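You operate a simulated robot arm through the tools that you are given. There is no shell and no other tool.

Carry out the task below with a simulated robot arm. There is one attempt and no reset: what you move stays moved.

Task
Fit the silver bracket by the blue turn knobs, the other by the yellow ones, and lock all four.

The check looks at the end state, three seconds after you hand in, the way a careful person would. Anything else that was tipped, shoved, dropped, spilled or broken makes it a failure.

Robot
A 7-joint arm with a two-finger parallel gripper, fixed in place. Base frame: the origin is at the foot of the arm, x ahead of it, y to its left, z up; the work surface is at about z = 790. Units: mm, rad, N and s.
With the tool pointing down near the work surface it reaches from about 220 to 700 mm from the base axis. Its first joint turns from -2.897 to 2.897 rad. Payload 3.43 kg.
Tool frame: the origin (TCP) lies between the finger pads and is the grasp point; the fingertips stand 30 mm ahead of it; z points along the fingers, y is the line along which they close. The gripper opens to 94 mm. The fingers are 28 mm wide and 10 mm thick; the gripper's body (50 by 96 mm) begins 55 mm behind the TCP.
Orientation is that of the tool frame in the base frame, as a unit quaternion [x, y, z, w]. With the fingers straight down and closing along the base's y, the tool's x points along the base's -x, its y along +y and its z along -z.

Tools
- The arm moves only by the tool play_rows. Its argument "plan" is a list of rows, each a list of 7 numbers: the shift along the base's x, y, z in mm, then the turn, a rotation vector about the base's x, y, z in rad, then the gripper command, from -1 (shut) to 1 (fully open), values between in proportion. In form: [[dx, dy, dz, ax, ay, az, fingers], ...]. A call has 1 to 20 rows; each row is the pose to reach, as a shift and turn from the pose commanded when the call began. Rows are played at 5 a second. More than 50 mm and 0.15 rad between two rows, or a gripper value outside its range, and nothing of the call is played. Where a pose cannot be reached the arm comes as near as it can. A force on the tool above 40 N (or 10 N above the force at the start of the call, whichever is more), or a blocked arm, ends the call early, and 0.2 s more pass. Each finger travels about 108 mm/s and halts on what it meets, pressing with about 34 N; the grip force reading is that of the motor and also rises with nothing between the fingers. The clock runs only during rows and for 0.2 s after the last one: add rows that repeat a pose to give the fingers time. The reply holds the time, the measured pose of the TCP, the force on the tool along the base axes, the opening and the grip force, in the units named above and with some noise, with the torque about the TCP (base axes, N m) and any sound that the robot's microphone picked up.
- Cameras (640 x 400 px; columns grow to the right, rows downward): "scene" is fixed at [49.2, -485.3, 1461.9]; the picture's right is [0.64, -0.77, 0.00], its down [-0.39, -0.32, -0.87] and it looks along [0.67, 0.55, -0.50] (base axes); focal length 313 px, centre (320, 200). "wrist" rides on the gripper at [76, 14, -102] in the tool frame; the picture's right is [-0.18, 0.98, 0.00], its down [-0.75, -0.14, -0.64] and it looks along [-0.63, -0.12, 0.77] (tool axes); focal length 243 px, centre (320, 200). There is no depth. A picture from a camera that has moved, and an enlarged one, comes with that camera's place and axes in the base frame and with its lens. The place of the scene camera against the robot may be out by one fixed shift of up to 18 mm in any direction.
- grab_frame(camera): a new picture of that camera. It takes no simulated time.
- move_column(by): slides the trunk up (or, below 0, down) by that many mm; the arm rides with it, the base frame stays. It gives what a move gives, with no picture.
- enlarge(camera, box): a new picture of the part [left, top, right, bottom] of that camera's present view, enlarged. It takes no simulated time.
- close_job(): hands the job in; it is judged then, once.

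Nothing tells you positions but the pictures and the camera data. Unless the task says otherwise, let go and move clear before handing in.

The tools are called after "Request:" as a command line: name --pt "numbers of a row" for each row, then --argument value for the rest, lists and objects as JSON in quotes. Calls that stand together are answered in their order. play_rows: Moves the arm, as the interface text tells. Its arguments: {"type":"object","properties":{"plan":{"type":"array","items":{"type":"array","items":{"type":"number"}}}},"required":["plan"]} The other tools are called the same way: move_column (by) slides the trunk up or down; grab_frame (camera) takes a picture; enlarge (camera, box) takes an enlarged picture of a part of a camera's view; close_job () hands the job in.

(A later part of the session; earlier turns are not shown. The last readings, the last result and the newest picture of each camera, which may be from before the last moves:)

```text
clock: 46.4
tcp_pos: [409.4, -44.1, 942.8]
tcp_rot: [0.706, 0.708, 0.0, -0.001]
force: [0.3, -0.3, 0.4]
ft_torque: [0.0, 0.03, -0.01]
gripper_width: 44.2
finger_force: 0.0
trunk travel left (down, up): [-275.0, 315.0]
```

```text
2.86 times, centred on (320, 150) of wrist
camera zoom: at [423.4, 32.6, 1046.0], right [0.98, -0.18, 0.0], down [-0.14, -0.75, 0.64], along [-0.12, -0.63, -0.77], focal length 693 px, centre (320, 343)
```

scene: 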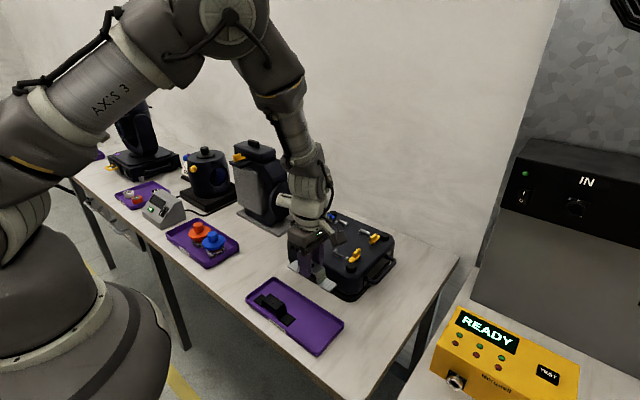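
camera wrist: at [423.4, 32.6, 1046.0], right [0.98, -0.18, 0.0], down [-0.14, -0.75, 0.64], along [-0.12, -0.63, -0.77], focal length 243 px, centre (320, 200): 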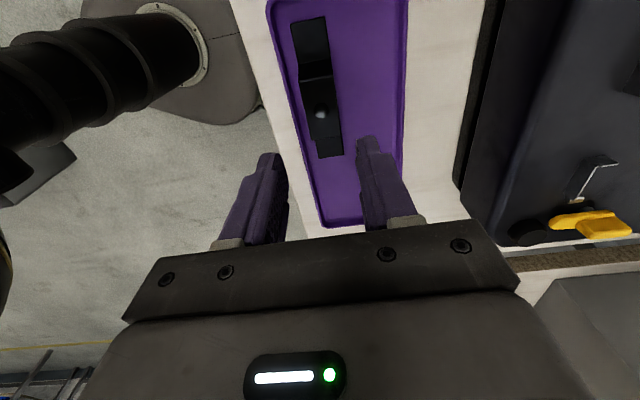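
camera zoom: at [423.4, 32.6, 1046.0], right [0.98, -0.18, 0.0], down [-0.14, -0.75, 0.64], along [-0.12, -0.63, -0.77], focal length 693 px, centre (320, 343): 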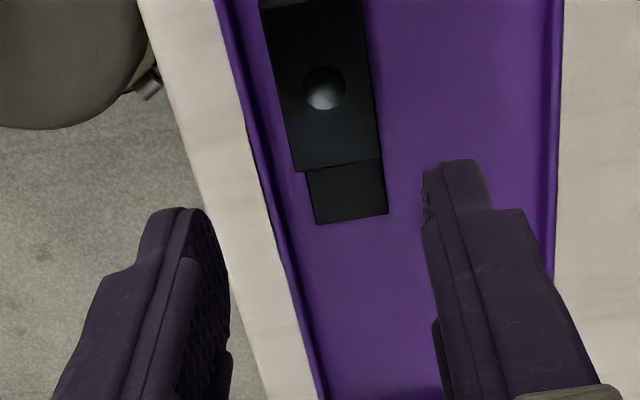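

The black bracket is centred at about (410.5, -44.4), aligned. I'll descend to the same height as before, fingertips just above the tray lip, and grip.

Request:
play_rows --pt "1.2 -0.6 -30 0 0 0 -0.06" --pt "1.2 -0.6 -65 0 0 0 -0.06" --pt "1.2 -0.6 -90 0 0 0 -0.1" --pt "1.2 -0.6 -101.5 0 0 0 -0.15" --pt "1.2 -0.6 -101.5 0 0 0 -0.15"

Request:
enlarge --camera "wrist" --box '[220, 60, 420, 240]'

Request:
enlarge --camera "scene" --box '[240, 265, 360, 360]'

```text
clock: 47.6
tcp_pos: [409.0, -45.3, 842.7]
tcp_rot: [0.707, 0.708, 0.001, 0.0]
force: [0.0, 0.2, 0.5]
ft_torque: [0.01, 0.0, -0.04]
gripper_width: 40.1
finger_force: 0.1
trunk travel left (down, up): [-275.0, 315.0]
```

```text
2.22 times, centred on (320, 150) of wrist
camera zoom: at [423.7, 31.0, 944.8], right [0.98, -0.18, 0.0], down [-0.14, -0.75, 0.64], along [-0.12, -0.63, -0.77], focal length 539 px, centre (320, 311)
```

zoom: 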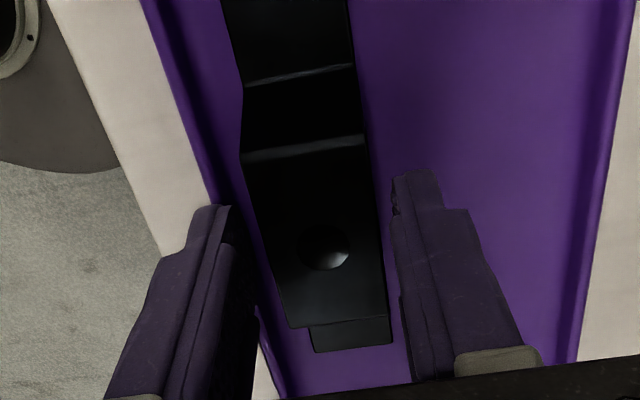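

```text
4.21 times, centred on (300, 312) of scene
camera zoom: at [49.2, -485.3, 1461.9], right [0.64, -0.77, 0.0], down [-0.39, -0.32, -0.87], along [0.67, 0.55, -0.5], focal length 1318 px, centre (404, -274)
```

zoom: 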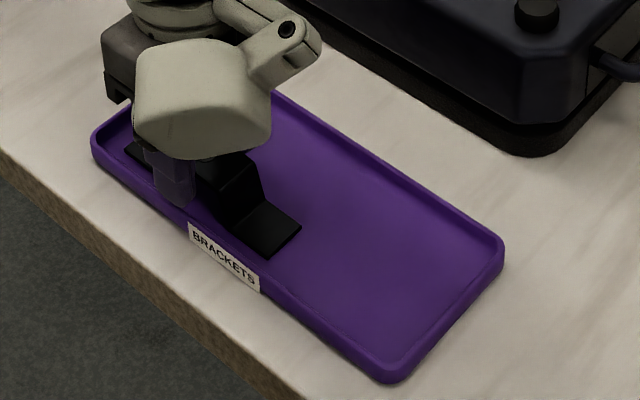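

Request:
play_rows --pt "0.6 0 0 0 0 0 -0.3" --pt "0.6 0 0 0 0 0 -0.5" --pt "0.6 0 0 0 0 0 -1" --pt "0.6 0 0 0 0 0 -1" --pt "0.6 0 0 0 0 0 -1" --pt "0.6 0 10 0 0 0 -1" --pt "0.6 0 30 0 0 0 -1" --pt "0.6 0 70 0 0 0 -1" --pt "0.6 0 110 0 0 0 -1" --pt "0.6 0 155 0 0 0 -1" --pt "0.6 0 155 0 0 0 -1"

Request:
grab_frame --camera "wrist"

Request:
grab_frame --camera "scene"

```text
clock: 50.0
tcp_pos: [412.4, -43.4, 998.3]
tcp_rot: [0.707, 0.707, 0.0, -0.001]
force: [0.5, 0.5, -1.3]
ft_torque: [0.0, 0.02, 0.01]
gripper_width: 29.5
finger_force: 33.9
trunk travel left (down, up): [-275.0, 315.0]
```

```text
taken
camera wrist: at [426.2, 33.0, 1101.3], right [0.98, -0.18, 0.0], down [-0.14, -0.75, 0.64], along [-0.12, -0.63, -0.77], focal length 243 px, centre (320, 200)
```

wrist: 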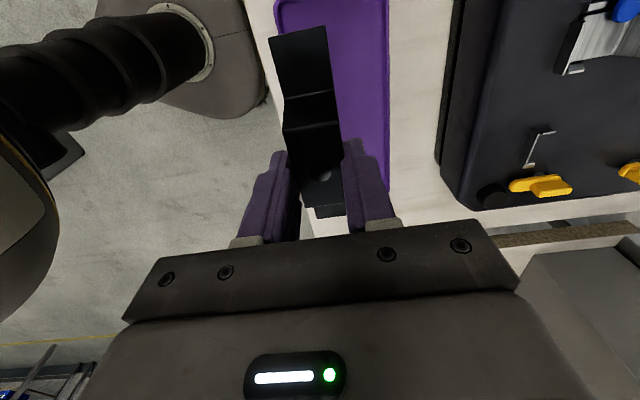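

```text
taken
```

scene: 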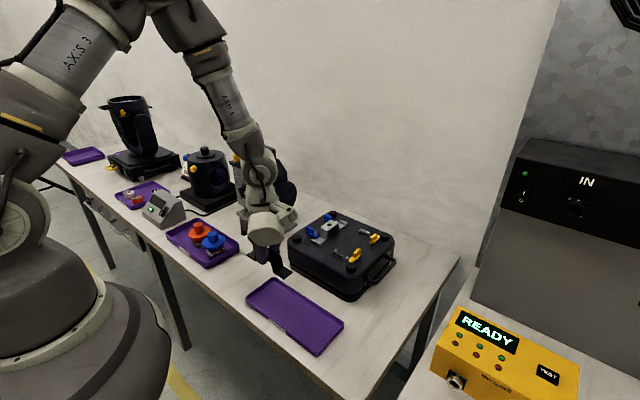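

The black bracket is held level. I'll carry it over the yellow seat while turning it 90° back to lie along x.

Request:
play_rows --pt "21.5 -5.8 0 0 0 0.1309 -1" --pt "43 -11.6 0 0 0 0.2618 -1" --pt "64.5 -17.4 0 0 0 0.3927 -1" --pt "86 -23.2 0 0 0 0.5236 -1" --pt "107.5 -29 0 0 0 0.6545 -1" --pt "129 -34.8 0 0 0 0.7854 -1" --pt "150.5 -40.5 0 0 0 0.9163 -1" --pt "172 -46.3 0 0 0 1.0472 -1" --pt "193.5 -52 0 0 0 1.1781 -1" --pt "215 -57.8 0 0 0 1.309 -1" --pt "236.5 -63.6 0 0 0 1.4399 -1" --pt "258 -69.4 0 0 0 1.5708 -1" --pt "258 -69.4 0 0 0 1.5708 -1" --pt "258 -69.4 0 0 0 1.5708 -1"

Request:
grab_frame --camera "wrist"

Request:
enlarge --camera "wrist" --box '[230, 0, 430, 125]'

```text
clock: 53.0
tcp_pos: [671.0, -115.3, 996.0]
tcp_rot: [0.0, 1.0, 0.0, 0.0]
force: [-0.3, -0.9, -0.7]
ft_torque: [-0.01, -0.06, 0.04]
gripper_width: 29.6
finger_force: 34.0
trunk travel left (down, up): [-275.0, 315.0]
```

```text
taken
camera wrist: at [593.5, -101.0, 1099.3], right [0.18, 0.98, 0.0], down [0.75, -0.14, 0.64], along [0.63, -0.12, -0.77], focal length 243 px, centre (320, 200)
```

wrist: 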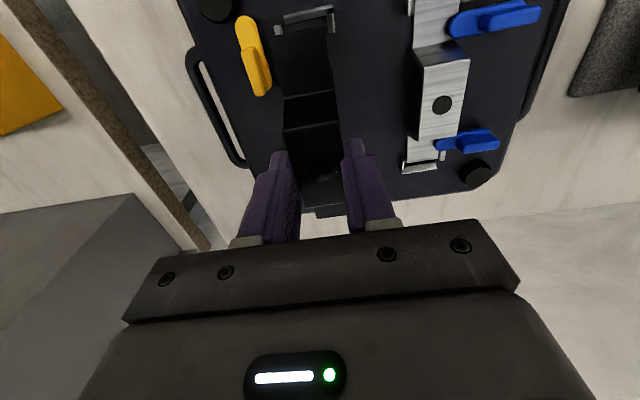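

```text
3.20 times, centred on (330, 62) of wrist
camera zoom: at [593.5, -101.0, 1099.3], right [0.18, 0.98, 0.0], down [0.75, -0.14, 0.64], along [0.63, -0.12, -0.77], focal length 776 px, centre (288, 640)
```

zoom: 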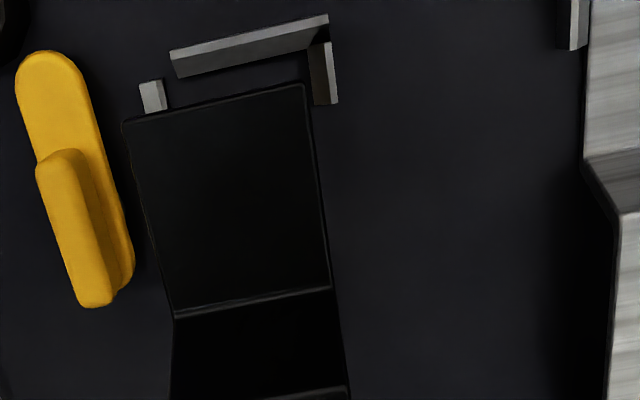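

The black bracket is within about 0.6 mm of the yellow seat's centre, and the silver one is seated with both blue knobs across it. I'll lower to just above the guides and re-measure.

Request:
play_rows --pt "-0.2 0.6 -15 0 0 0 -1" --pt "-0.2 0.6 -30 0 0 0 -1" --pt "-0.2 0.6 -44 0 0 0 -1" --pt "-0.2 0.6 -50 0 0 0 -1" --pt "-0.2 0.6 -50 0 0 0 -1"

Request:
enlarge --camera "wrist" --box '[250, 0, 370, 75]'

Request:
enlarge --camera "scene" --box '[320, 205, 400, 265]'

```text
clock: 54.2
tcp_pos: [669.8, -114.3, 946.7]
tcp_rot: [0.0, 1.0, 0.001, 0.001]
force: [-0.5, 0.3, -2.2]
ft_torque: [0.01, -0.04, 0.0]
gripper_width: 29.5
finger_force: 33.6
trunk travel left (down, up): [-275.0, 315.0]
```

```text
5.33 times, centred on (310, 38) of wrist
camera zoom: at [592.6, -99.9, 1049.0], right [0.18, 0.98, 0.0], down [0.75, -0.14, 0.64], along [0.63, -0.12, -0.77], focal length 1294 px, centre (373, 1067)
```

zoom: 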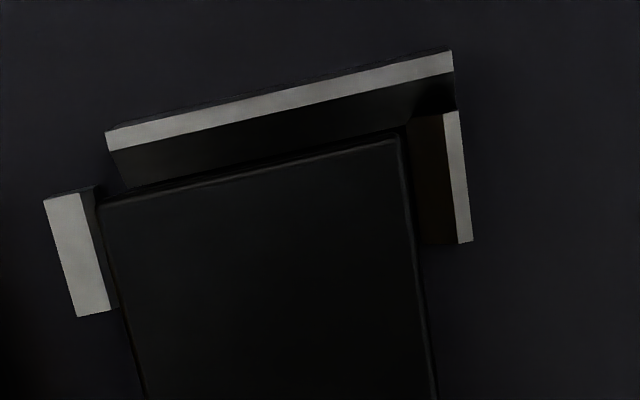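

```text
6.67 times, centred on (360, 235) of scene
camera zoom: at [49.2, -485.3, 1461.9], right [0.64, -0.77, 0.0], down [-0.39, -0.32, -0.87], along [0.67, 0.55, -0.5], focal length 2086 px, centre (53, -33)
```

zoom: 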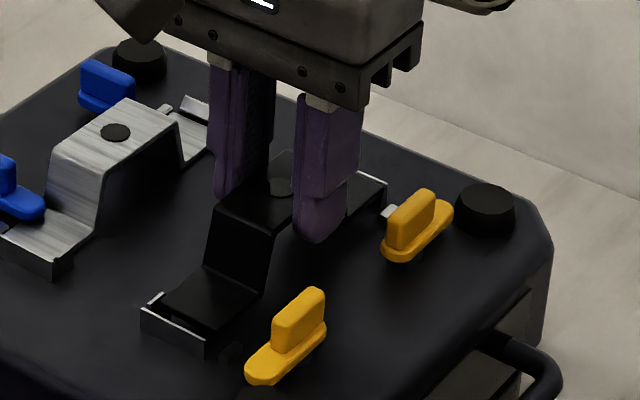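

A small correction of (+0.6, -0.7) mm, then lowering toward the guides.

Request:
play_rows --pt "0.6 -0.7 0 0 0 0 -1" --pt "0.6 -0.7 -3 0 0 0 -1" --pt "0.6 -0.7 -6 0 0 0 -1" --pt "0.6 -0.7 -8 0 0 0 -1" --pt "0.6 -0.7 -8 0 0 0 -1"

Request:
enlarge --camera "wrist" --box '[250, 0, 370, 75]'

Request:
enlarge --camera "scene" --box '[330, 215, 390, 260]'

```text
clock: 55.4
tcp_pos: [669.4, -114.5, 938.7]
tcp_rot: [0.0, 1.0, 0.0, 0.0]
force: [0.1, -0.6, -1.0]
ft_torque: [0.01, -0.02, 0.01]
gripper_width: 29.3
finger_force: 34.1
trunk travel left (down, up): [-275.0, 315.0]
```

```text
5.33 times, centred on (310, 38) of wrist
camera zoom: at [593.1, -100.5, 1041.1], right [0.18, 0.98, 0.0], down [0.75, -0.14, 0.64], along [0.63, -0.12, -0.77], focal length 1294 px, centre (373, 1067)
```

zoom: 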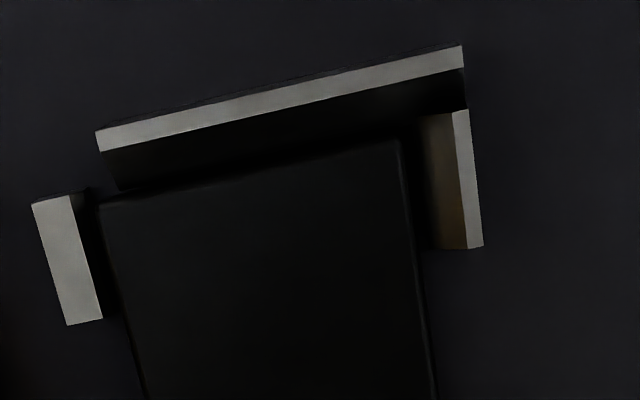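

```text
8.89 times, centred on (360, 238) of scene
camera zoom: at [49.2, -485.3, 1461.9], right [0.64, -0.77, 0.0], down [-0.39, -0.32, -0.87], along [0.67, 0.55, -0.5], focal length 2782 px, centre (-36, -133)
```

zoom: 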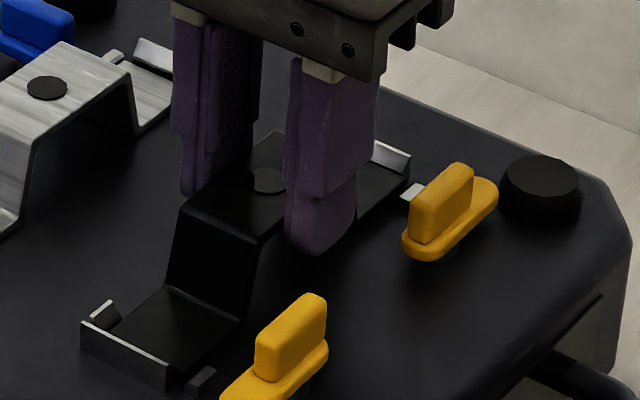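

Centred now. Lowering the last few millimetres to contact.

Request:
play_rows --pt "0 0 -1.5 0 0 0 -1" --pt "0 0 -3 0 0 0 -1" --pt "0 0 -4.2 0 0 0 -1" --pt "0 0 -5.2 0 0 0 -1" --pt "0 0 -5.2 0 0 0 -1"

Request:
enlarge --camera "wrist" --box '[250, 0, 370, 75]'

Request:
enlarge --camera "scene" --box '[330, 215, 390, 260]'

```text
clock: 56.6
tcp_pos: [669.4, -115.2, 935.4]
tcp_rot: [0.0, 1.0, 0.0, 0.001]
force: [1.1, -1.0, 17.4]
ft_torque: [0.0, 0.78, 0.03]
gripper_width: 29.3
finger_force: 34.2
trunk travel left (down, up): [-275.0, 315.0]
```

```text
5.33 times, centred on (310, 38) of wrist
camera zoom: at [592.8, -100.2, 1037.7], right [0.18, 0.98, 0.0], down [0.75, -0.14, 0.64], along [0.63, -0.12, -0.76], focal length 1294 px, centre (373, 1067)
```

zoom: 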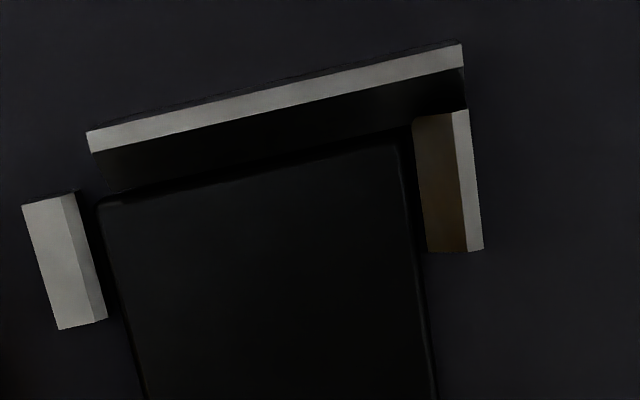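

```text
8.89 times, centred on (360, 238) of scene
camera zoom: at [49.2, -485.3, 1461.9], right [0.64, -0.77, 0.0], down [-0.39, -0.32, -0.87], along [0.67, 0.55, -0.5], focal length 2782 px, centre (-36, -133)
```

zoom: 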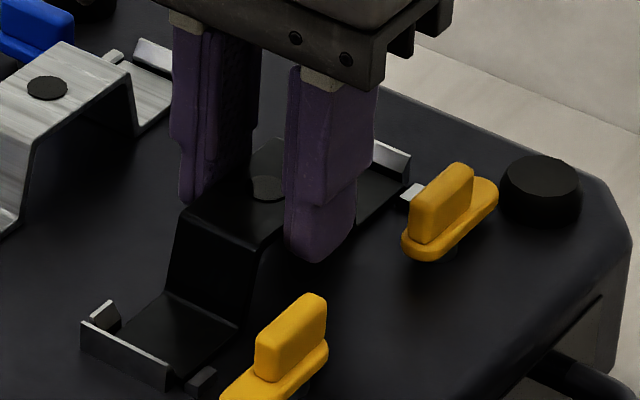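

Contact on the case top, at the same relative depth as the first bracket. Releasing it now with a small opening.

Request:
play_rows --pt "0 0 0.5 0 0 0 -0.36" --pt "0 0 0.5 0 0 0 -0.25" --pt "0 0 0.5 0 0 0 -0.15" --pt "0 0 0.5 0 0 0 -0.15"

Request:
enlarge --camera "wrist" --box '[250, 0, 370, 75]'

Request:
enlarge --camera "scene" --box '[330, 215, 390, 260]'

```text
clock: 57.6
tcp_pos: [668.5, -114.1, 935.2]
tcp_rot: [0.0, 1.0, 0.0, 0.0]
force: [-0.1, 0.0, 0.2]
ft_torque: [0.02, -0.03, 0.02]
gripper_width: 39.9
finger_force: 0.1
trunk travel left (down, up): [-275.0, 315.0]
```

```text
5.33 times, centred on (310, 38) of wrist
camera zoom: at [592.9, -100.6, 1036.8], right [0.18, 0.98, 0.0], down [0.75, -0.14, 0.64], along [0.63, -0.12, -0.77], focal length 1294 px, centre (373, 1067)
```

zoom: 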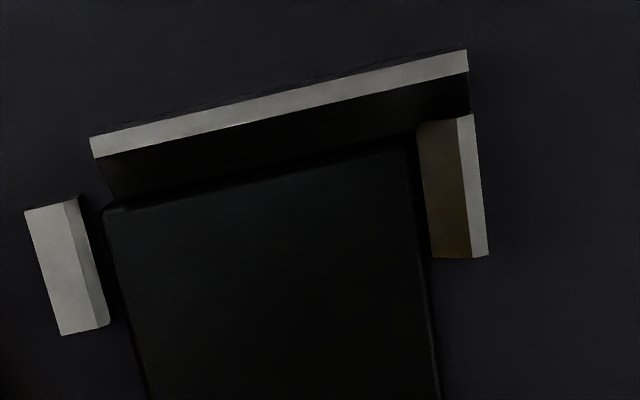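

```text
8.89 times, centred on (360, 238) of scene
camera zoom: at [49.2, -485.3, 1461.9], right [0.64, -0.77, 0.0], down [-0.39, -0.32, -0.87], along [0.67, 0.55, -0.5], focal length 2782 px, centre (-36, -133)
```

zoom: 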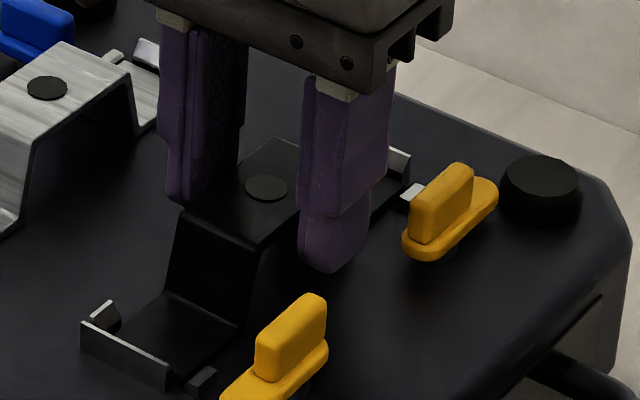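

The black bracket is seated flat in the yellow guides. I'll rise and move above the near yellow knob.

Request:
play_rows --pt "0 0 20 0 0 0 -0.15" --pt "0 0 55 0 0 0 -0.15" --pt "-20 -18 60 0 0 0 -0.47" --pt "-44.9 -38 60 0 0 0 -0.47" --pt "-44.9 -38 38 0 0 0 -0.47" --pt "-44.9 -38 38 0 0 0 -0.47"

Request:
enlarge --camera "wrist" --box '[240, 80, 400, 220]'

Request:
enlarge --camera "scene" --box '[300, 205, 400, 275]'

```text
clock: 59.0
tcp_pos: [626.2, -153.7, 971.3]
tcp_rot: [0.0, 1.0, 0.0, 0.0]
force: [0.1, 0.6, -0.8]
ft_torque: [-0.01, 0.04, -0.02]
gripper_width: 25.2
finger_force: 0.0
trunk travel left (down, up): [-275.0, 315.0]
```

```text
2.86 times, centred on (320, 150) of wrist
camera zoom: at [549.1, -139.7, 1074.0], right [0.18, 0.98, 0.0], down [0.75, -0.14, 0.64], along [0.63, -0.12, -0.77], focal length 693 px, centre (320, 343)
```

zoom: 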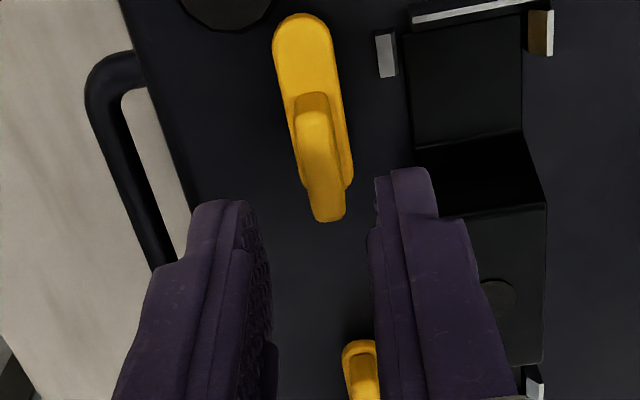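

```text
5.71 times, centred on (350, 240) of scene
camera zoom: at [49.2, -485.3, 1461.9], right [0.64, -0.77, 0.0], down [-0.39, -0.32, -0.87], along [0.67, 0.55, -0.5], focal length 1788 px, centre (149, -29)
```

zoom: 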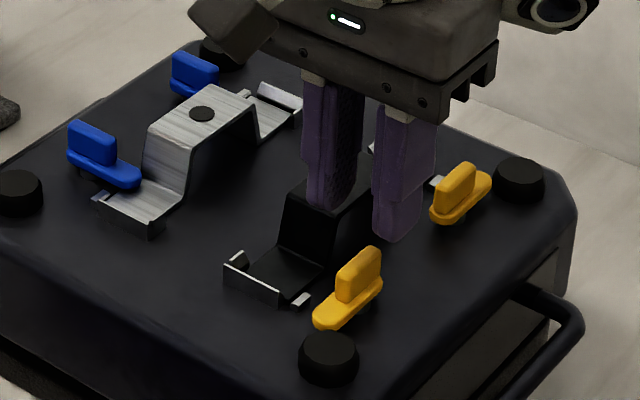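

Centred within about 1 mm. I'll descend around the near yellow fin and grip it.

Request:
play_rows --pt "-0.7 0.6 -15 0 0 0 -0.47" --pt "-0.7 0.6 -30 0 0 0 -0.47" --pt "-0.7 0.6 -37.5 0 0 0 -0.47" --pt "-0.7 0.6 -37.5 0 0 0 -0.47"

Request:
enlarge --camera "wrist" --box '[240, 80, 400, 220]'

Request:
enlarge --camera "scene" --box '[330, 215, 390, 265]'

```text
clock: 60.0
tcp_pos: [624.9, -153.0, 933.3]
tcp_rot: [0.0, 1.0, 0.0, 0.0]
force: [-0.2, -1.0, 0.6]
ft_torque: [0.05, -0.01, -0.02]
gripper_width: 24.9
finger_force: 0.0
trunk travel left (down, up): [-275.0, 315.0]
```

```text
2.86 times, centred on (320, 150) of wrist
camera zoom: at [547.7, -138.7, 1036.3], right [0.18, 0.98, 0.0], down [0.75, -0.14, 0.64], along [0.63, -0.12, -0.77], focal length 693 px, centre (320, 343)
```

zoom: 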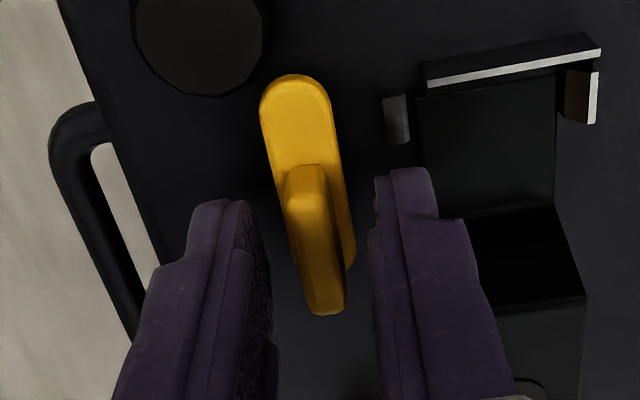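

```text
8.00 times, centred on (360, 240) of scene
camera zoom: at [49.2, -485.3, 1461.9], right [0.64, -0.77, 0.0], down [-0.39, -0.32, -0.87], along [0.67, 0.55, -0.5], focal length 2504 px, centre (0, -120)
```

zoom: 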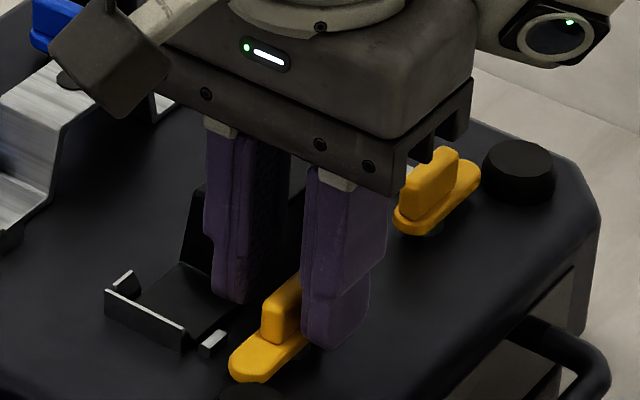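

Request:
play_rows --pt "0 0 0 0 0 0 -0.6" --pt "0 0 0 0 0 0 -0.75" --pt "0 0 0 0 0 0 -1" --pt "0 0 0 0 0 0 -1" --pt "0 0 0 0 0 0 -1"

```text
clock: 61.2
tcp_pos: [624.8, -154.4, 934.4]
tcp_rot: [0.0, 1.0, 0.001, 0.0]
force: [-1.1, -4.6, -0.1]
ft_torque: [-0.15, -0.11, 0.01]
gripper_width: 8.7
finger_force: 42.9
trunk travel left (down, up): [-275.0, 315.0]
```

The fin is gripped. I'll turn the near yellow knob clockwise so its plate swings over the flange.

Request:
play_rows --pt "0 -0.5 0 0 0 -0.12 -1" --pt "0 -0.5 0 0 0 -0.24 -1" --pt "0 -0.5 0 0 0 -0.36 -1" --pt "0 -0.5 0 0 0 -0.48 -1" --pt "0 -0.5 0 0 0 -0.6 -1" --pt "0 -0.5 0 0 0 -0.6 -1"

Request:
enlarge --camera "wrist" --box '[220, 50, 420, 230]'

```text
clock: 62.6
tcp_pos: [625.7, -152.8, 933.8]
tcp_rot: [0.295, 0.955, 0.0, 0.0]
force: [4.3, -2.8, -4.4]
ft_torque: [-0.68, -1.03, -0.05]
gripper_width: 8.8
finger_force: 42.8
trunk travel left (down, up): [-275.0, 315.0]
```

```text
2.22 times, centred on (320, 140) of wrist
camera zoom: at [569.4, -98.0, 1036.4], right [0.71, 0.71, 0.0], down [0.54, -0.54, 0.64], along [0.45, -0.45, -0.77], focal length 539 px, centre (320, 333)
```

zoom: 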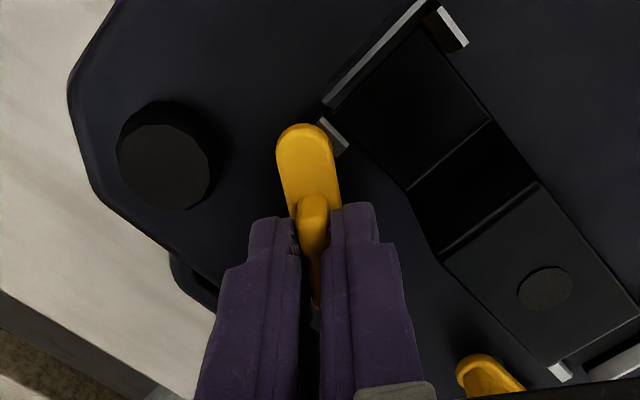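

Request:
play_rows --pt "0.2 0 0 0 0 -0.12 -1" --pt "0.4 0 0 0 0 -0.24 -1" --pt "0.4 0 0 0 0 -0.36 -1" --pt "0.4 0 0 0 0 -0.48 -1" --pt "0.4 0 0 0 0 -0.6 -1" --pt "0.4 0 0 0 0 -0.6 -1"

Request:
enlarge --camera "wrist" --box '[220, 50, 420, 230]'

```text
clock: 64.0
tcp_pos: [626.3, -152.5, 933.1]
tcp_rot: [0.565, 0.825, 0.0, -0.001]
force: [3.2, -0.2, -0.1]
ft_torque: [1.3, 0.44, 0.02]
gripper_width: 8.9
finger_force: 42.5
trunk travel left (down, up): [-275.0, 315.0]
```

```text
2.22 times, centred on (320, 140) of wrist
camera zoom: at [610.7, -76.2, 1036.5], right [0.98, 0.18, 0.0], down [0.14, -0.75, 0.64], along [0.12, -0.63, -0.77], focal length 539 px, centre (320, 333)
```

zoom: 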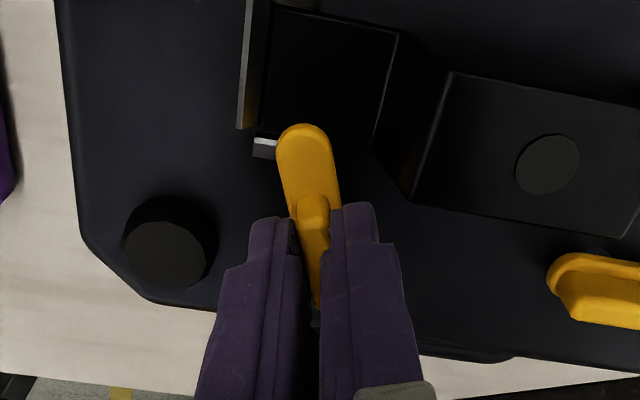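

Request:
play_rows --pt "0.2 0 0 0 0 -0.12 -1" --pt "0.2 0 0 0 0 -0.24 -1" --pt "0.2 0 0 0 0 -0.371 -1" --pt "0.2 0 0 0 0 -0.371 -1"

Request:
enlarge --camera "wrist" --box '[220, 50, 420, 230]'

Request:
enlarge --camera "scene" --box '[330, 215, 390, 265]'

```text
clock: 65.0
tcp_pos: [625.9, -152.5, 934.0]
tcp_rot: [0.707, 0.707, -0.001, 0.0]
force: [4.2, 4.4, -4.0]
ft_torque: [0.77, -0.12, 0.02]
gripper_width: 8.5
finger_force: 43.0
trunk travel left (down, up): [-275.0, 315.0]
```

```text
2.22 times, centred on (320, 140) of wrist
camera zoom: at [639.9, -76.0, 1036.4], right [0.98, -0.18, 0.0], down [-0.14, -0.75, 0.64], along [-0.12, -0.63, -0.77], focal length 539 px, centre (320, 333)
```

zoom: 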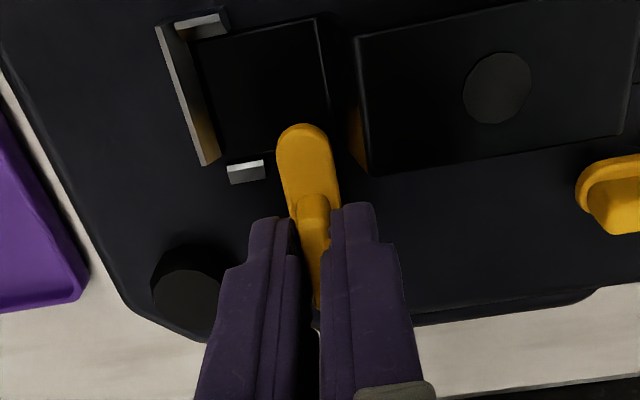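

```text
8.00 times, centred on (360, 240) of scene
camera zoom: at [49.2, -485.3, 1461.9], right [0.64, -0.77, 0.0], down [-0.39, -0.32, -0.87], along [0.67, 0.55, -0.5], focal length 2504 px, centre (0, -120)
```

zoom: 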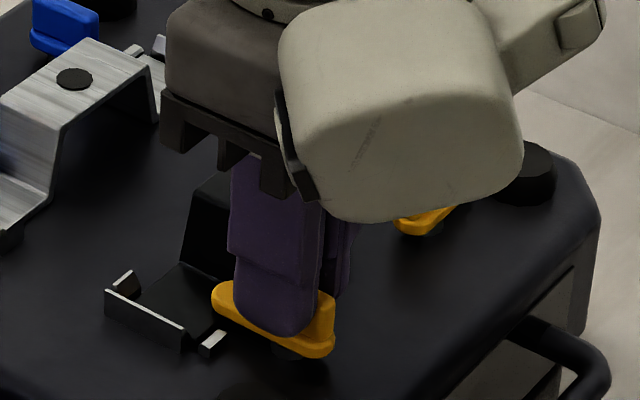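

The near yellow knob is turned 90° over the flange. Releasing, rising and checking.

Request:
play_rows --pt "0 0 0 0 0 0 -0.7" --pt "0 0 0 0 0 0 -0.55" --pt "0 0 0 0 0 0 -0.55" --pt "0 0 20 0 0 0 -0.55" --pt "0 0 57 0 0 0 -0.55" --pt "0 0 57 0 0 0 -0.55"

Request:
enlarge --camera "wrist" --box '[200, 30, 440, 230]'

Request:
enlarge --camera "scene" --box '[300, 205, 400, 275]'

```text
clock: 66.4
tcp_pos: [626.7, -153.2, 990.8]
tcp_rot: [0.707, 0.707, 0.001, 0.0]
force: [-0.8, -0.5, 0.0]
ft_torque: [0.02, -0.02, 0.04]
gripper_width: 21.2
finger_force: 0.1
trunk travel left (down, up): [-275.0, 315.0]
```

```text
2.00 times, centred on (320, 130) of wrist
camera zoom: at [640.9, -76.8, 1094.1], right [0.98, -0.18, 0.0], down [-0.14, -0.75, 0.64], along [-0.12, -0.63, -0.77], focal length 485 px, centre (320, 340)
```

zoom: 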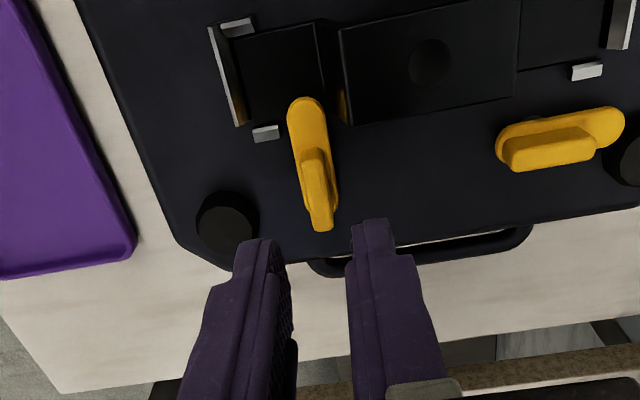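

```text
5.71 times, centred on (350, 240) of scene
camera zoom: at [49.2, -485.3, 1461.9], right [0.64, -0.77, 0.0], down [-0.39, -0.32, -0.87], along [0.67, 0.55, -0.5], focal length 1788 px, centre (149, -29)
```

zoom: 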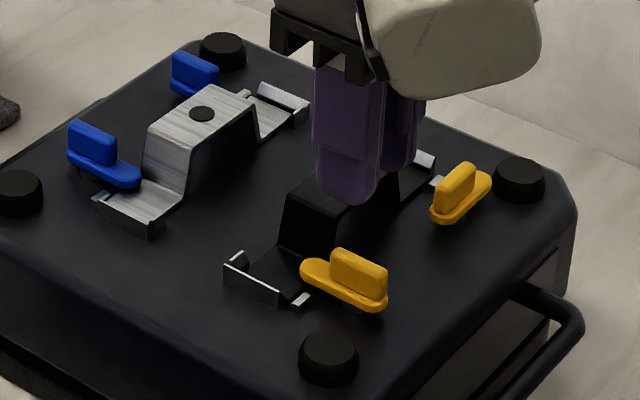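

The near yellow knob is locked. Now I'll move over the far yellow knob, turning the gripper back to line up with its fin.

Request:
play_rows --pt "8 0 5 0 0 0.1428 -0.47" --pt "16 0 5 0 0 0.2856 -0.47" --pt "24 0 5 0 0 0.4284 -0.47" --pt "32 0 5 0 0 0.5712 -0.47" --pt "40 0 5 0 0 0.714 -0.47" --pt "48 0 5 0 0 0.8568 -0.47" --pt "56 0 5 0 0 0.9996 -0.47" --pt "64 0 5 0 0 1.1424 -0.47" --pt "72 0 0 0 0 1.2852 -0.47" --pt "80 0 -10 0 0 1.428 -0.47" --pt "88.1 -0.3 -20 0 0 1.5708 -0.47" --pt "88.1 -0.3 -20 0 0 1.5708 -0.47"

Request:
enlarge --camera "wrist" --box '[240, 80, 400, 220]'

Request:
enlarge --camera "scene" --box '[320, 190, 420, 260]'

```text
clock: 69.0
tcp_pos: [711.5, -152.0, 970.6]
tcp_rot: [-0.001, 1.0, 0.0, -0.001]
force: [-0.7, 0.9, 0.0]
ft_torque: [-0.01, 0.01, 0.01]
gripper_width: 24.7
finger_force: 0.0
trunk travel left (down, up): [-275.0, 315.0]
```

```text
2.86 times, centred on (320, 150) of wrist
camera zoom: at [635.0, -138.6, 1074.1], right [0.18, 0.98, 0.0], down [0.75, -0.14, 0.64], along [0.63, -0.12, -0.77], focal length 693 px, centre (320, 343)
```

zoom: 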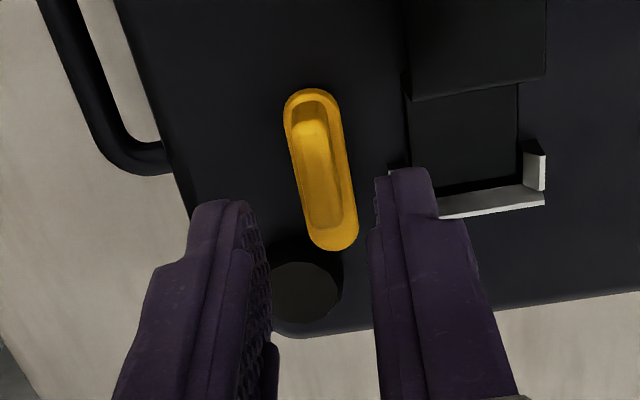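

```text
5.71 times, centred on (370, 225) of scene
camera zoom: at [49.2, -485.3, 1461.9], right [0.64, -0.77, 0.0], down [-0.39, -0.32, -0.87], along [0.67, 0.55, -0.5], focal length 1788 px, centre (34, 57)
```

zoom: 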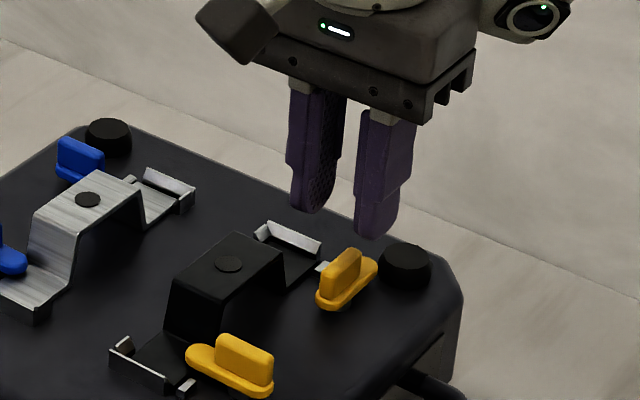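

Aligned. I'll descend around the far yellow fin and grip it.

Request:
play_rows --pt "1.3 -0.1 -15 0 0 0 -0.47" --pt "1.3 -0.1 -30 0 0 0 -0.47" --pt "1.3 -0.1 -37.5 0 0 0 -0.47" --pt "1.3 -0.1 -37.5 0 0 0 -0.47"

Request:
enlarge --camera "wrist" --box '[240, 80, 400, 220]'

Request:
enlarge --camera "scene" --box '[345, 205, 405, 255]'

```text
clock: 70.0
tcp_pos: [704.6, -150.7, 935.2]
tcp_rot: [0.0, 1.0, 0.0, 0.0]
force: [0.0, -1.3, 0.0]
ft_torque: [-0.02, 0.02, -0.01]
gripper_width: 24.1
finger_force: 0.0
out of reach, approached as far as the arm can: row 1, 2, 3, 4
trunk travel left (down, up): [-275.0, 315.0]
```

```text
2.86 times, centred on (320, 150) of wrist
camera zoom: at [627.5, -137.1, 1038.1], right [0.18, 0.98, 0.0], down [0.75, -0.14, 0.64], along [0.63, -0.12, -0.77], focal length 693 px, centre (320, 343)
```

zoom: 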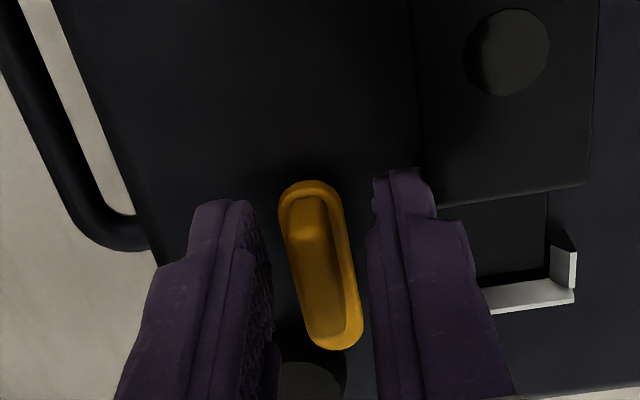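

```text
8.00 times, centred on (375, 230) of scene
camera zoom: at [49.2, -485.3, 1461.9], right [0.64, -0.77, 0.0], down [-0.39, -0.32, -0.87], along [0.67, 0.55, -0.5], focal length 2504 px, centre (-120, -40)
```

zoom: 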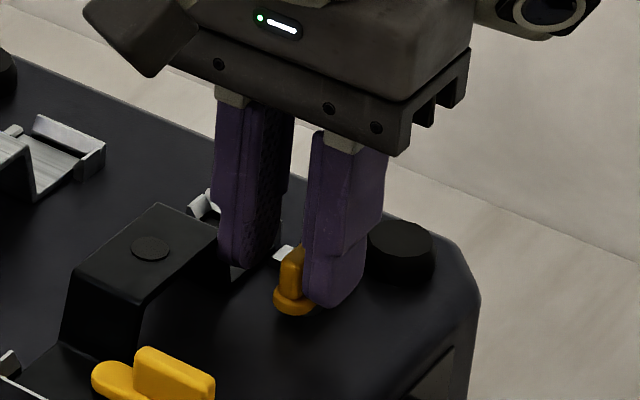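

The far yellow knob is just out of reach at this height: the arm stopped at x 704.6. Lowering the trunk brings the shoulder nearer wrist height and extends the reach, so I'll rise well clear first and then lower the column.

Request:
play_rows --pt "-9 2 15 0 0 0 -0.47" --pt "-9 2 45 0 0 0 -0.47" --pt "-12 1 90 0 0 0 -0.47" --pt "-15 0 135 0 0 0 -0.47" --pt "-15 0 180 0 0 0 -0.47" --pt "-15 0 180 0 0 0 -0.47"

Request:
grab_frame --camera "scene"

```text
clock: 71.4
tcp_pos: [689.5, -151.2, 1114.7]
tcp_rot: [0.0, 1.0, 0.0, 0.0]
force: [0.4, 0.6, 0.1]
ft_torque: [0.02, -0.02, -0.01]
gripper_width: 24.9
finger_force: 0.0
trunk travel left (down, up): [-275.0, 315.0]
```

```text
taken
```

scene: 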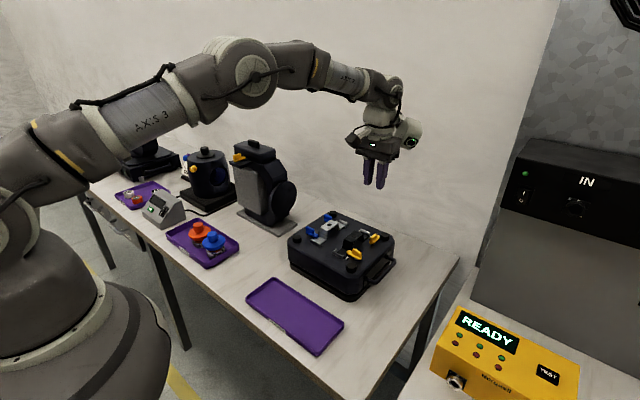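

The arm is well clear. I'll lower the trunk by 110 mm.

Request:
move_column --by -110

Request:
grab_frame --camera "scene"

Request:
grab_frame --camera "wrist"

```text
clock: 72.8
tcp_pos: [690.7, -152.5, 1004.6]
tcp_rot: [0.0, 1.0, 0.0, 0.0]
force: [0.1, -0.7, 0.0]
ft_torque: [-0.01, 0.03, 0.0]
gripper_width: 24.4
finger_force: 0.0
trunk travel left (down, up): [-165.0, 425.0]
```

```text
taken
```

scene: 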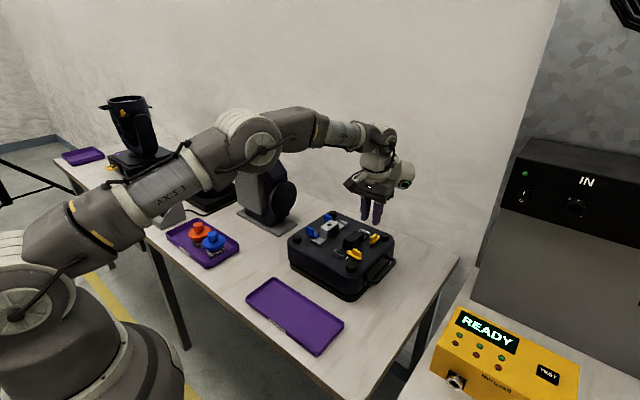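

```text
taken
camera wrist: at [612.7, -137.5, 1107.4], right [0.18, 0.98, 0.0], down [0.75, -0.14, 0.64], along [0.63, -0.12, -0.77], focal length 243 px, centre (320, 200)
```

wrist: 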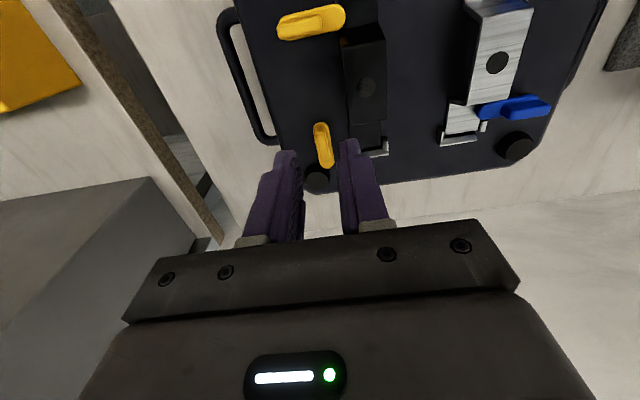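

The trunk is lower. I'll move back over the far yellow knob and re-check alignment.

Request:
play_rows --pt "12 -0.8 -10 0 0 0 -0.47" --pt "24 -1.4 -32 0 0 0 -0.47" --pt "24 -1.4 -32 0 0 0 -0.47" --pt "24 -1.4 -32 0 0 0 -0.47"

Request:
enlarge --camera "wrist" --box '[240, 80, 400, 220]'

```text
clock: 73.8
tcp_pos: [712.5, -152.5, 972.1]
tcp_rot: [0.0, 1.0, 0.0, -0.001]
force: [-0.3, 0.1, 0.3]
ft_torque: [-0.02, -0.04, 0.0]
gripper_width: 24.9
finger_force: 0.1
trunk travel left (down, up): [-165.0, 425.0]
```

```text
2.86 times, centred on (320, 150) of wrist
camera zoom: at [635.6, -138.3, 1074.5], right [0.18, 0.98, 0.0], down [0.75, -0.14, 0.64], along [0.63, -0.12, -0.77], focal length 693 px, centre (320, 343)
```

zoom: 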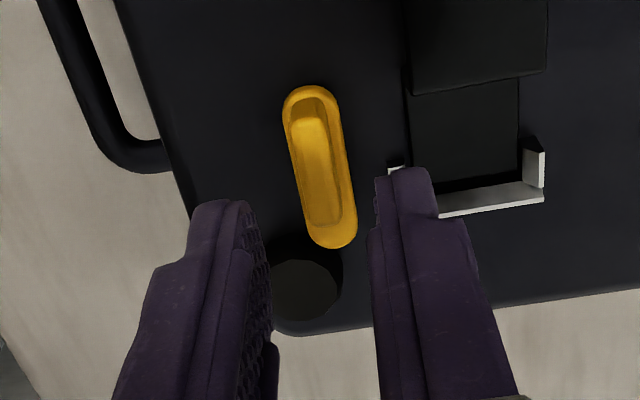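

Aligned. Descending around the fin again.

Request:
play_rows --pt "1.2 -0.2 -15 0 0 0 -0.47" --pt "1.2 -0.2 -30 0 0 0 -0.47" --pt "1.2 -0.2 -38.5 0 0 0 -0.47" --pt "1.2 -0.2 -38.5 0 0 0 -0.47"

Request:
enlarge --camera "wrist" --box '[240, 80, 400, 220]'

Request:
enlarge --camera "scene" --box '[345, 205, 405, 255]'

```text
clock: 74.8
tcp_pos: [714.0, -153.3, 933.7]
tcp_rot: [0.0, 1.0, 0.0, 0.0]
force: [-0.4, -0.1, -0.2]
ft_torque: [-0.01, -0.01, 0.02]
gripper_width: 24.8
finger_force: 0.0
trunk travel left (down, up): [-165.0, 425.0]
```

```text
2.86 times, centred on (320, 150) of wrist
camera zoom: at [637.8, -138.5, 1036.5], right [0.18, 0.98, 0.0], down [0.75, -0.14, 0.64], along [0.63, -0.12, -0.77], focal length 693 px, centre (320, 343)
```

zoom: 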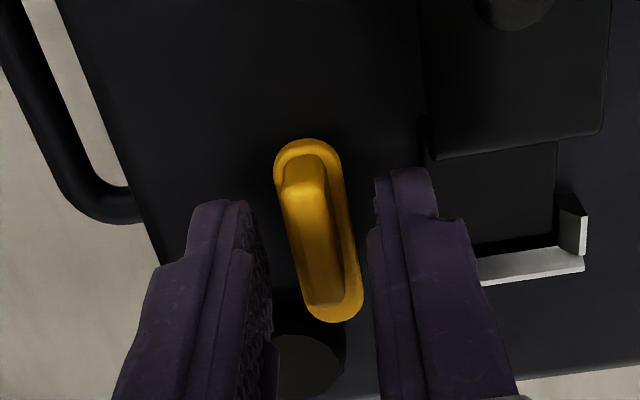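

```text
8.00 times, centred on (375, 230) of scene
camera zoom: at [49.2, -485.3, 1461.9], right [0.64, -0.77, 0.0], down [-0.39, -0.32, -0.87], along [0.67, 0.55, -0.5], focal length 2504 px, centre (-120, -40)
```

zoom: 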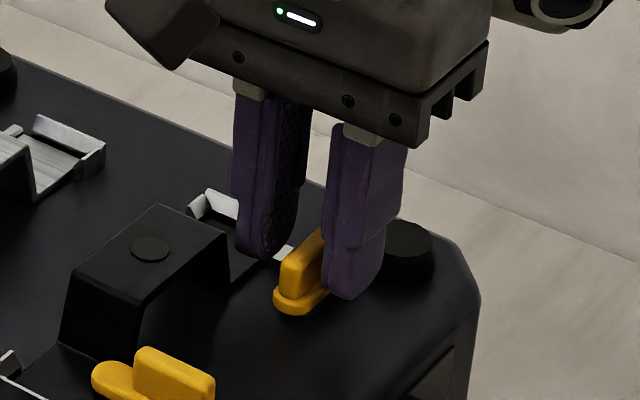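

It reaches now, and the fingers straddle the fin. Closing.

Request:
play_rows --pt "0 0 0 0 0 0 -0.6" --pt "0 0 0 0 0 0 -0.75" --pt "0 0 0 0 0 0 -1" --pt "0 0 0 0 0 0 -1" --pt "0 0 0 0 0 0 -1"

```text
clock: 76.0
tcp_pos: [714.1, -152.8, 934.0]
tcp_rot: [0.0, 1.0, 0.0, 0.001]
force: [0.4, -5.0, 0.3]
ft_torque: [-0.13, -0.18, 0.0]
gripper_width: 8.6
finger_force: 42.4
trunk travel left (down, up): [-165.0, 425.0]
```

The fin is gripped. I'll turn it counter-clockwise so the plate swings toward the black bracket.

Request:
play_rows --pt "0 -0.5 0 0 0 0.12 -1" --pt "0 -0.5 0 0 0 0.24 -1" --pt "0 -0.5 0 0 0 0.36 -1" --pt "0 -0.5 0 0 0 0.48 -1" --pt "0 -0.5 0 0 0 0.6 -1" --pt "0 -0.5 0 0 0 0.6 -1"

Request:
enlarge --camera "wrist" --box '[220, 50, 420, 230]'

Request:
enlarge --camera "scene" --box '[345, 205, 405, 255]'

```text
clock: 77.4
tcp_pos: [713.2, -152.8, 934.2]
tcp_rot: [-0.296, 0.955, 0.001, -0.001]
force: [-8.9, -1.7, -7.7]
ft_torque: [0.58, -0.78, 0.02]
gripper_width: 8.7
finger_force: 42.5
trunk travel left (down, up): [-165.0, 425.0]
```

```text
2.22 times, centred on (320, 140) of wrist
camera zoom: at [643.2, -185.0, 1036.7], right [-0.4, 0.91, 0.0], down [0.7, 0.31, 0.64], along [0.59, 0.26, -0.77], focal length 539 px, centre (320, 333)
```

zoom: 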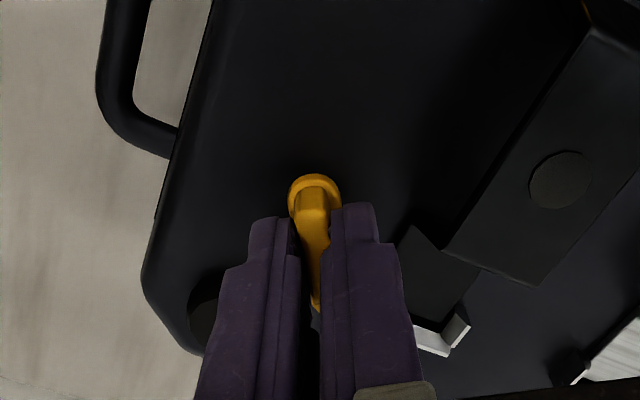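

```text
8.00 times, centred on (375, 230) of scene
camera zoom: at [49.2, -485.3, 1461.9], right [0.64, -0.77, 0.0], down [-0.39, -0.32, -0.87], along [0.67, 0.55, -0.5], focal length 2504 px, centre (-120, -40)
```

zoom: 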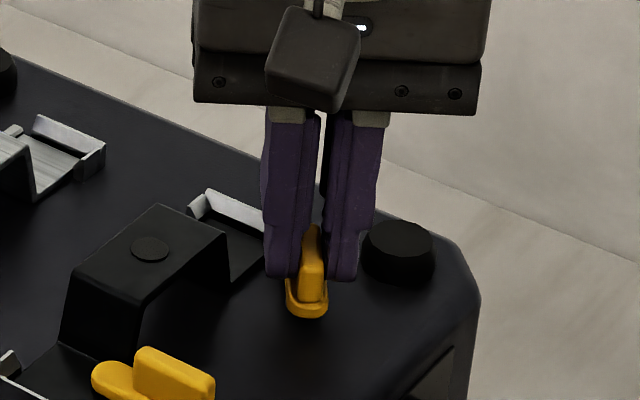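

Request:
play_rows --pt "-0.6 0 -0.2 0 0 0.12 -1" --pt "-0.8 0 -0.2 0 0 0.24 -1" --pt "-0.8 0 -0.2 0 0 0.36 -1" --pt "-0.8 0 -0.2 0 0 0.48 -1" --pt "-0.8 0 -0.2 0 0 0.6 -1" --pt "-0.8 0 -0.2 0 0 0.6 -1"

Request:
enlarge --camera "wrist" --box '[220, 50, 420, 230]'

Request:
enlarge --camera "scene" --box '[345, 205, 405, 255]'

```text
clock: 78.8
tcp_pos: [714.0, -152.5, 934.3]
tcp_rot: [-0.566, 0.825, 0.0, 0.001]
force: [-5.1, 1.0, -3.0]
ft_torque: [-1.19, 0.59, -0.03]
gripper_width: 8.8
finger_force: 43.0
trunk travel left (down, up): [-165.0, 425.0]
```

```text
2.22 times, centred on (320, 140) of wrist
camera zoom: at [672.9, -219.2, 1036.6], right [-0.85, 0.53, 0.0], down [0.4, 0.65, 0.64], along [0.34, 0.55, -0.77], focal length 539 px, centre (320, 333)
```

zoom: 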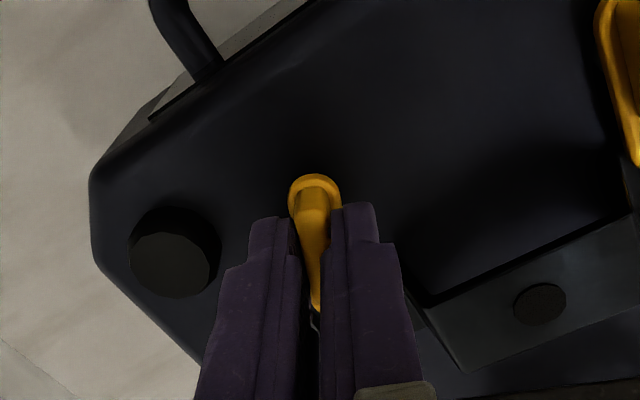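

```text
8.00 times, centred on (375, 230) of scene
camera zoom: at [49.2, -485.3, 1461.9], right [0.64, -0.77, 0.0], down [-0.39, -0.32, -0.87], along [0.67, 0.55, -0.5], focal length 2504 px, centre (-120, -40)
```

zoom: 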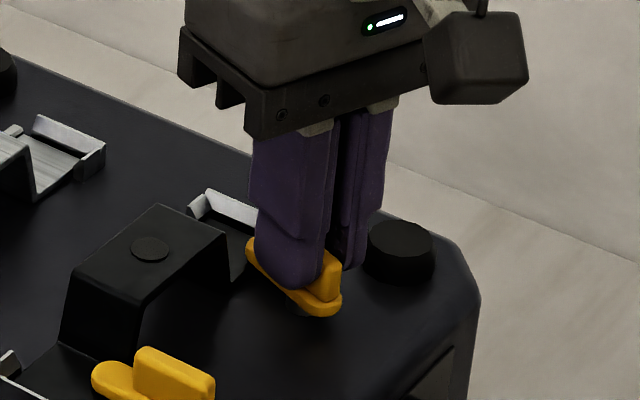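

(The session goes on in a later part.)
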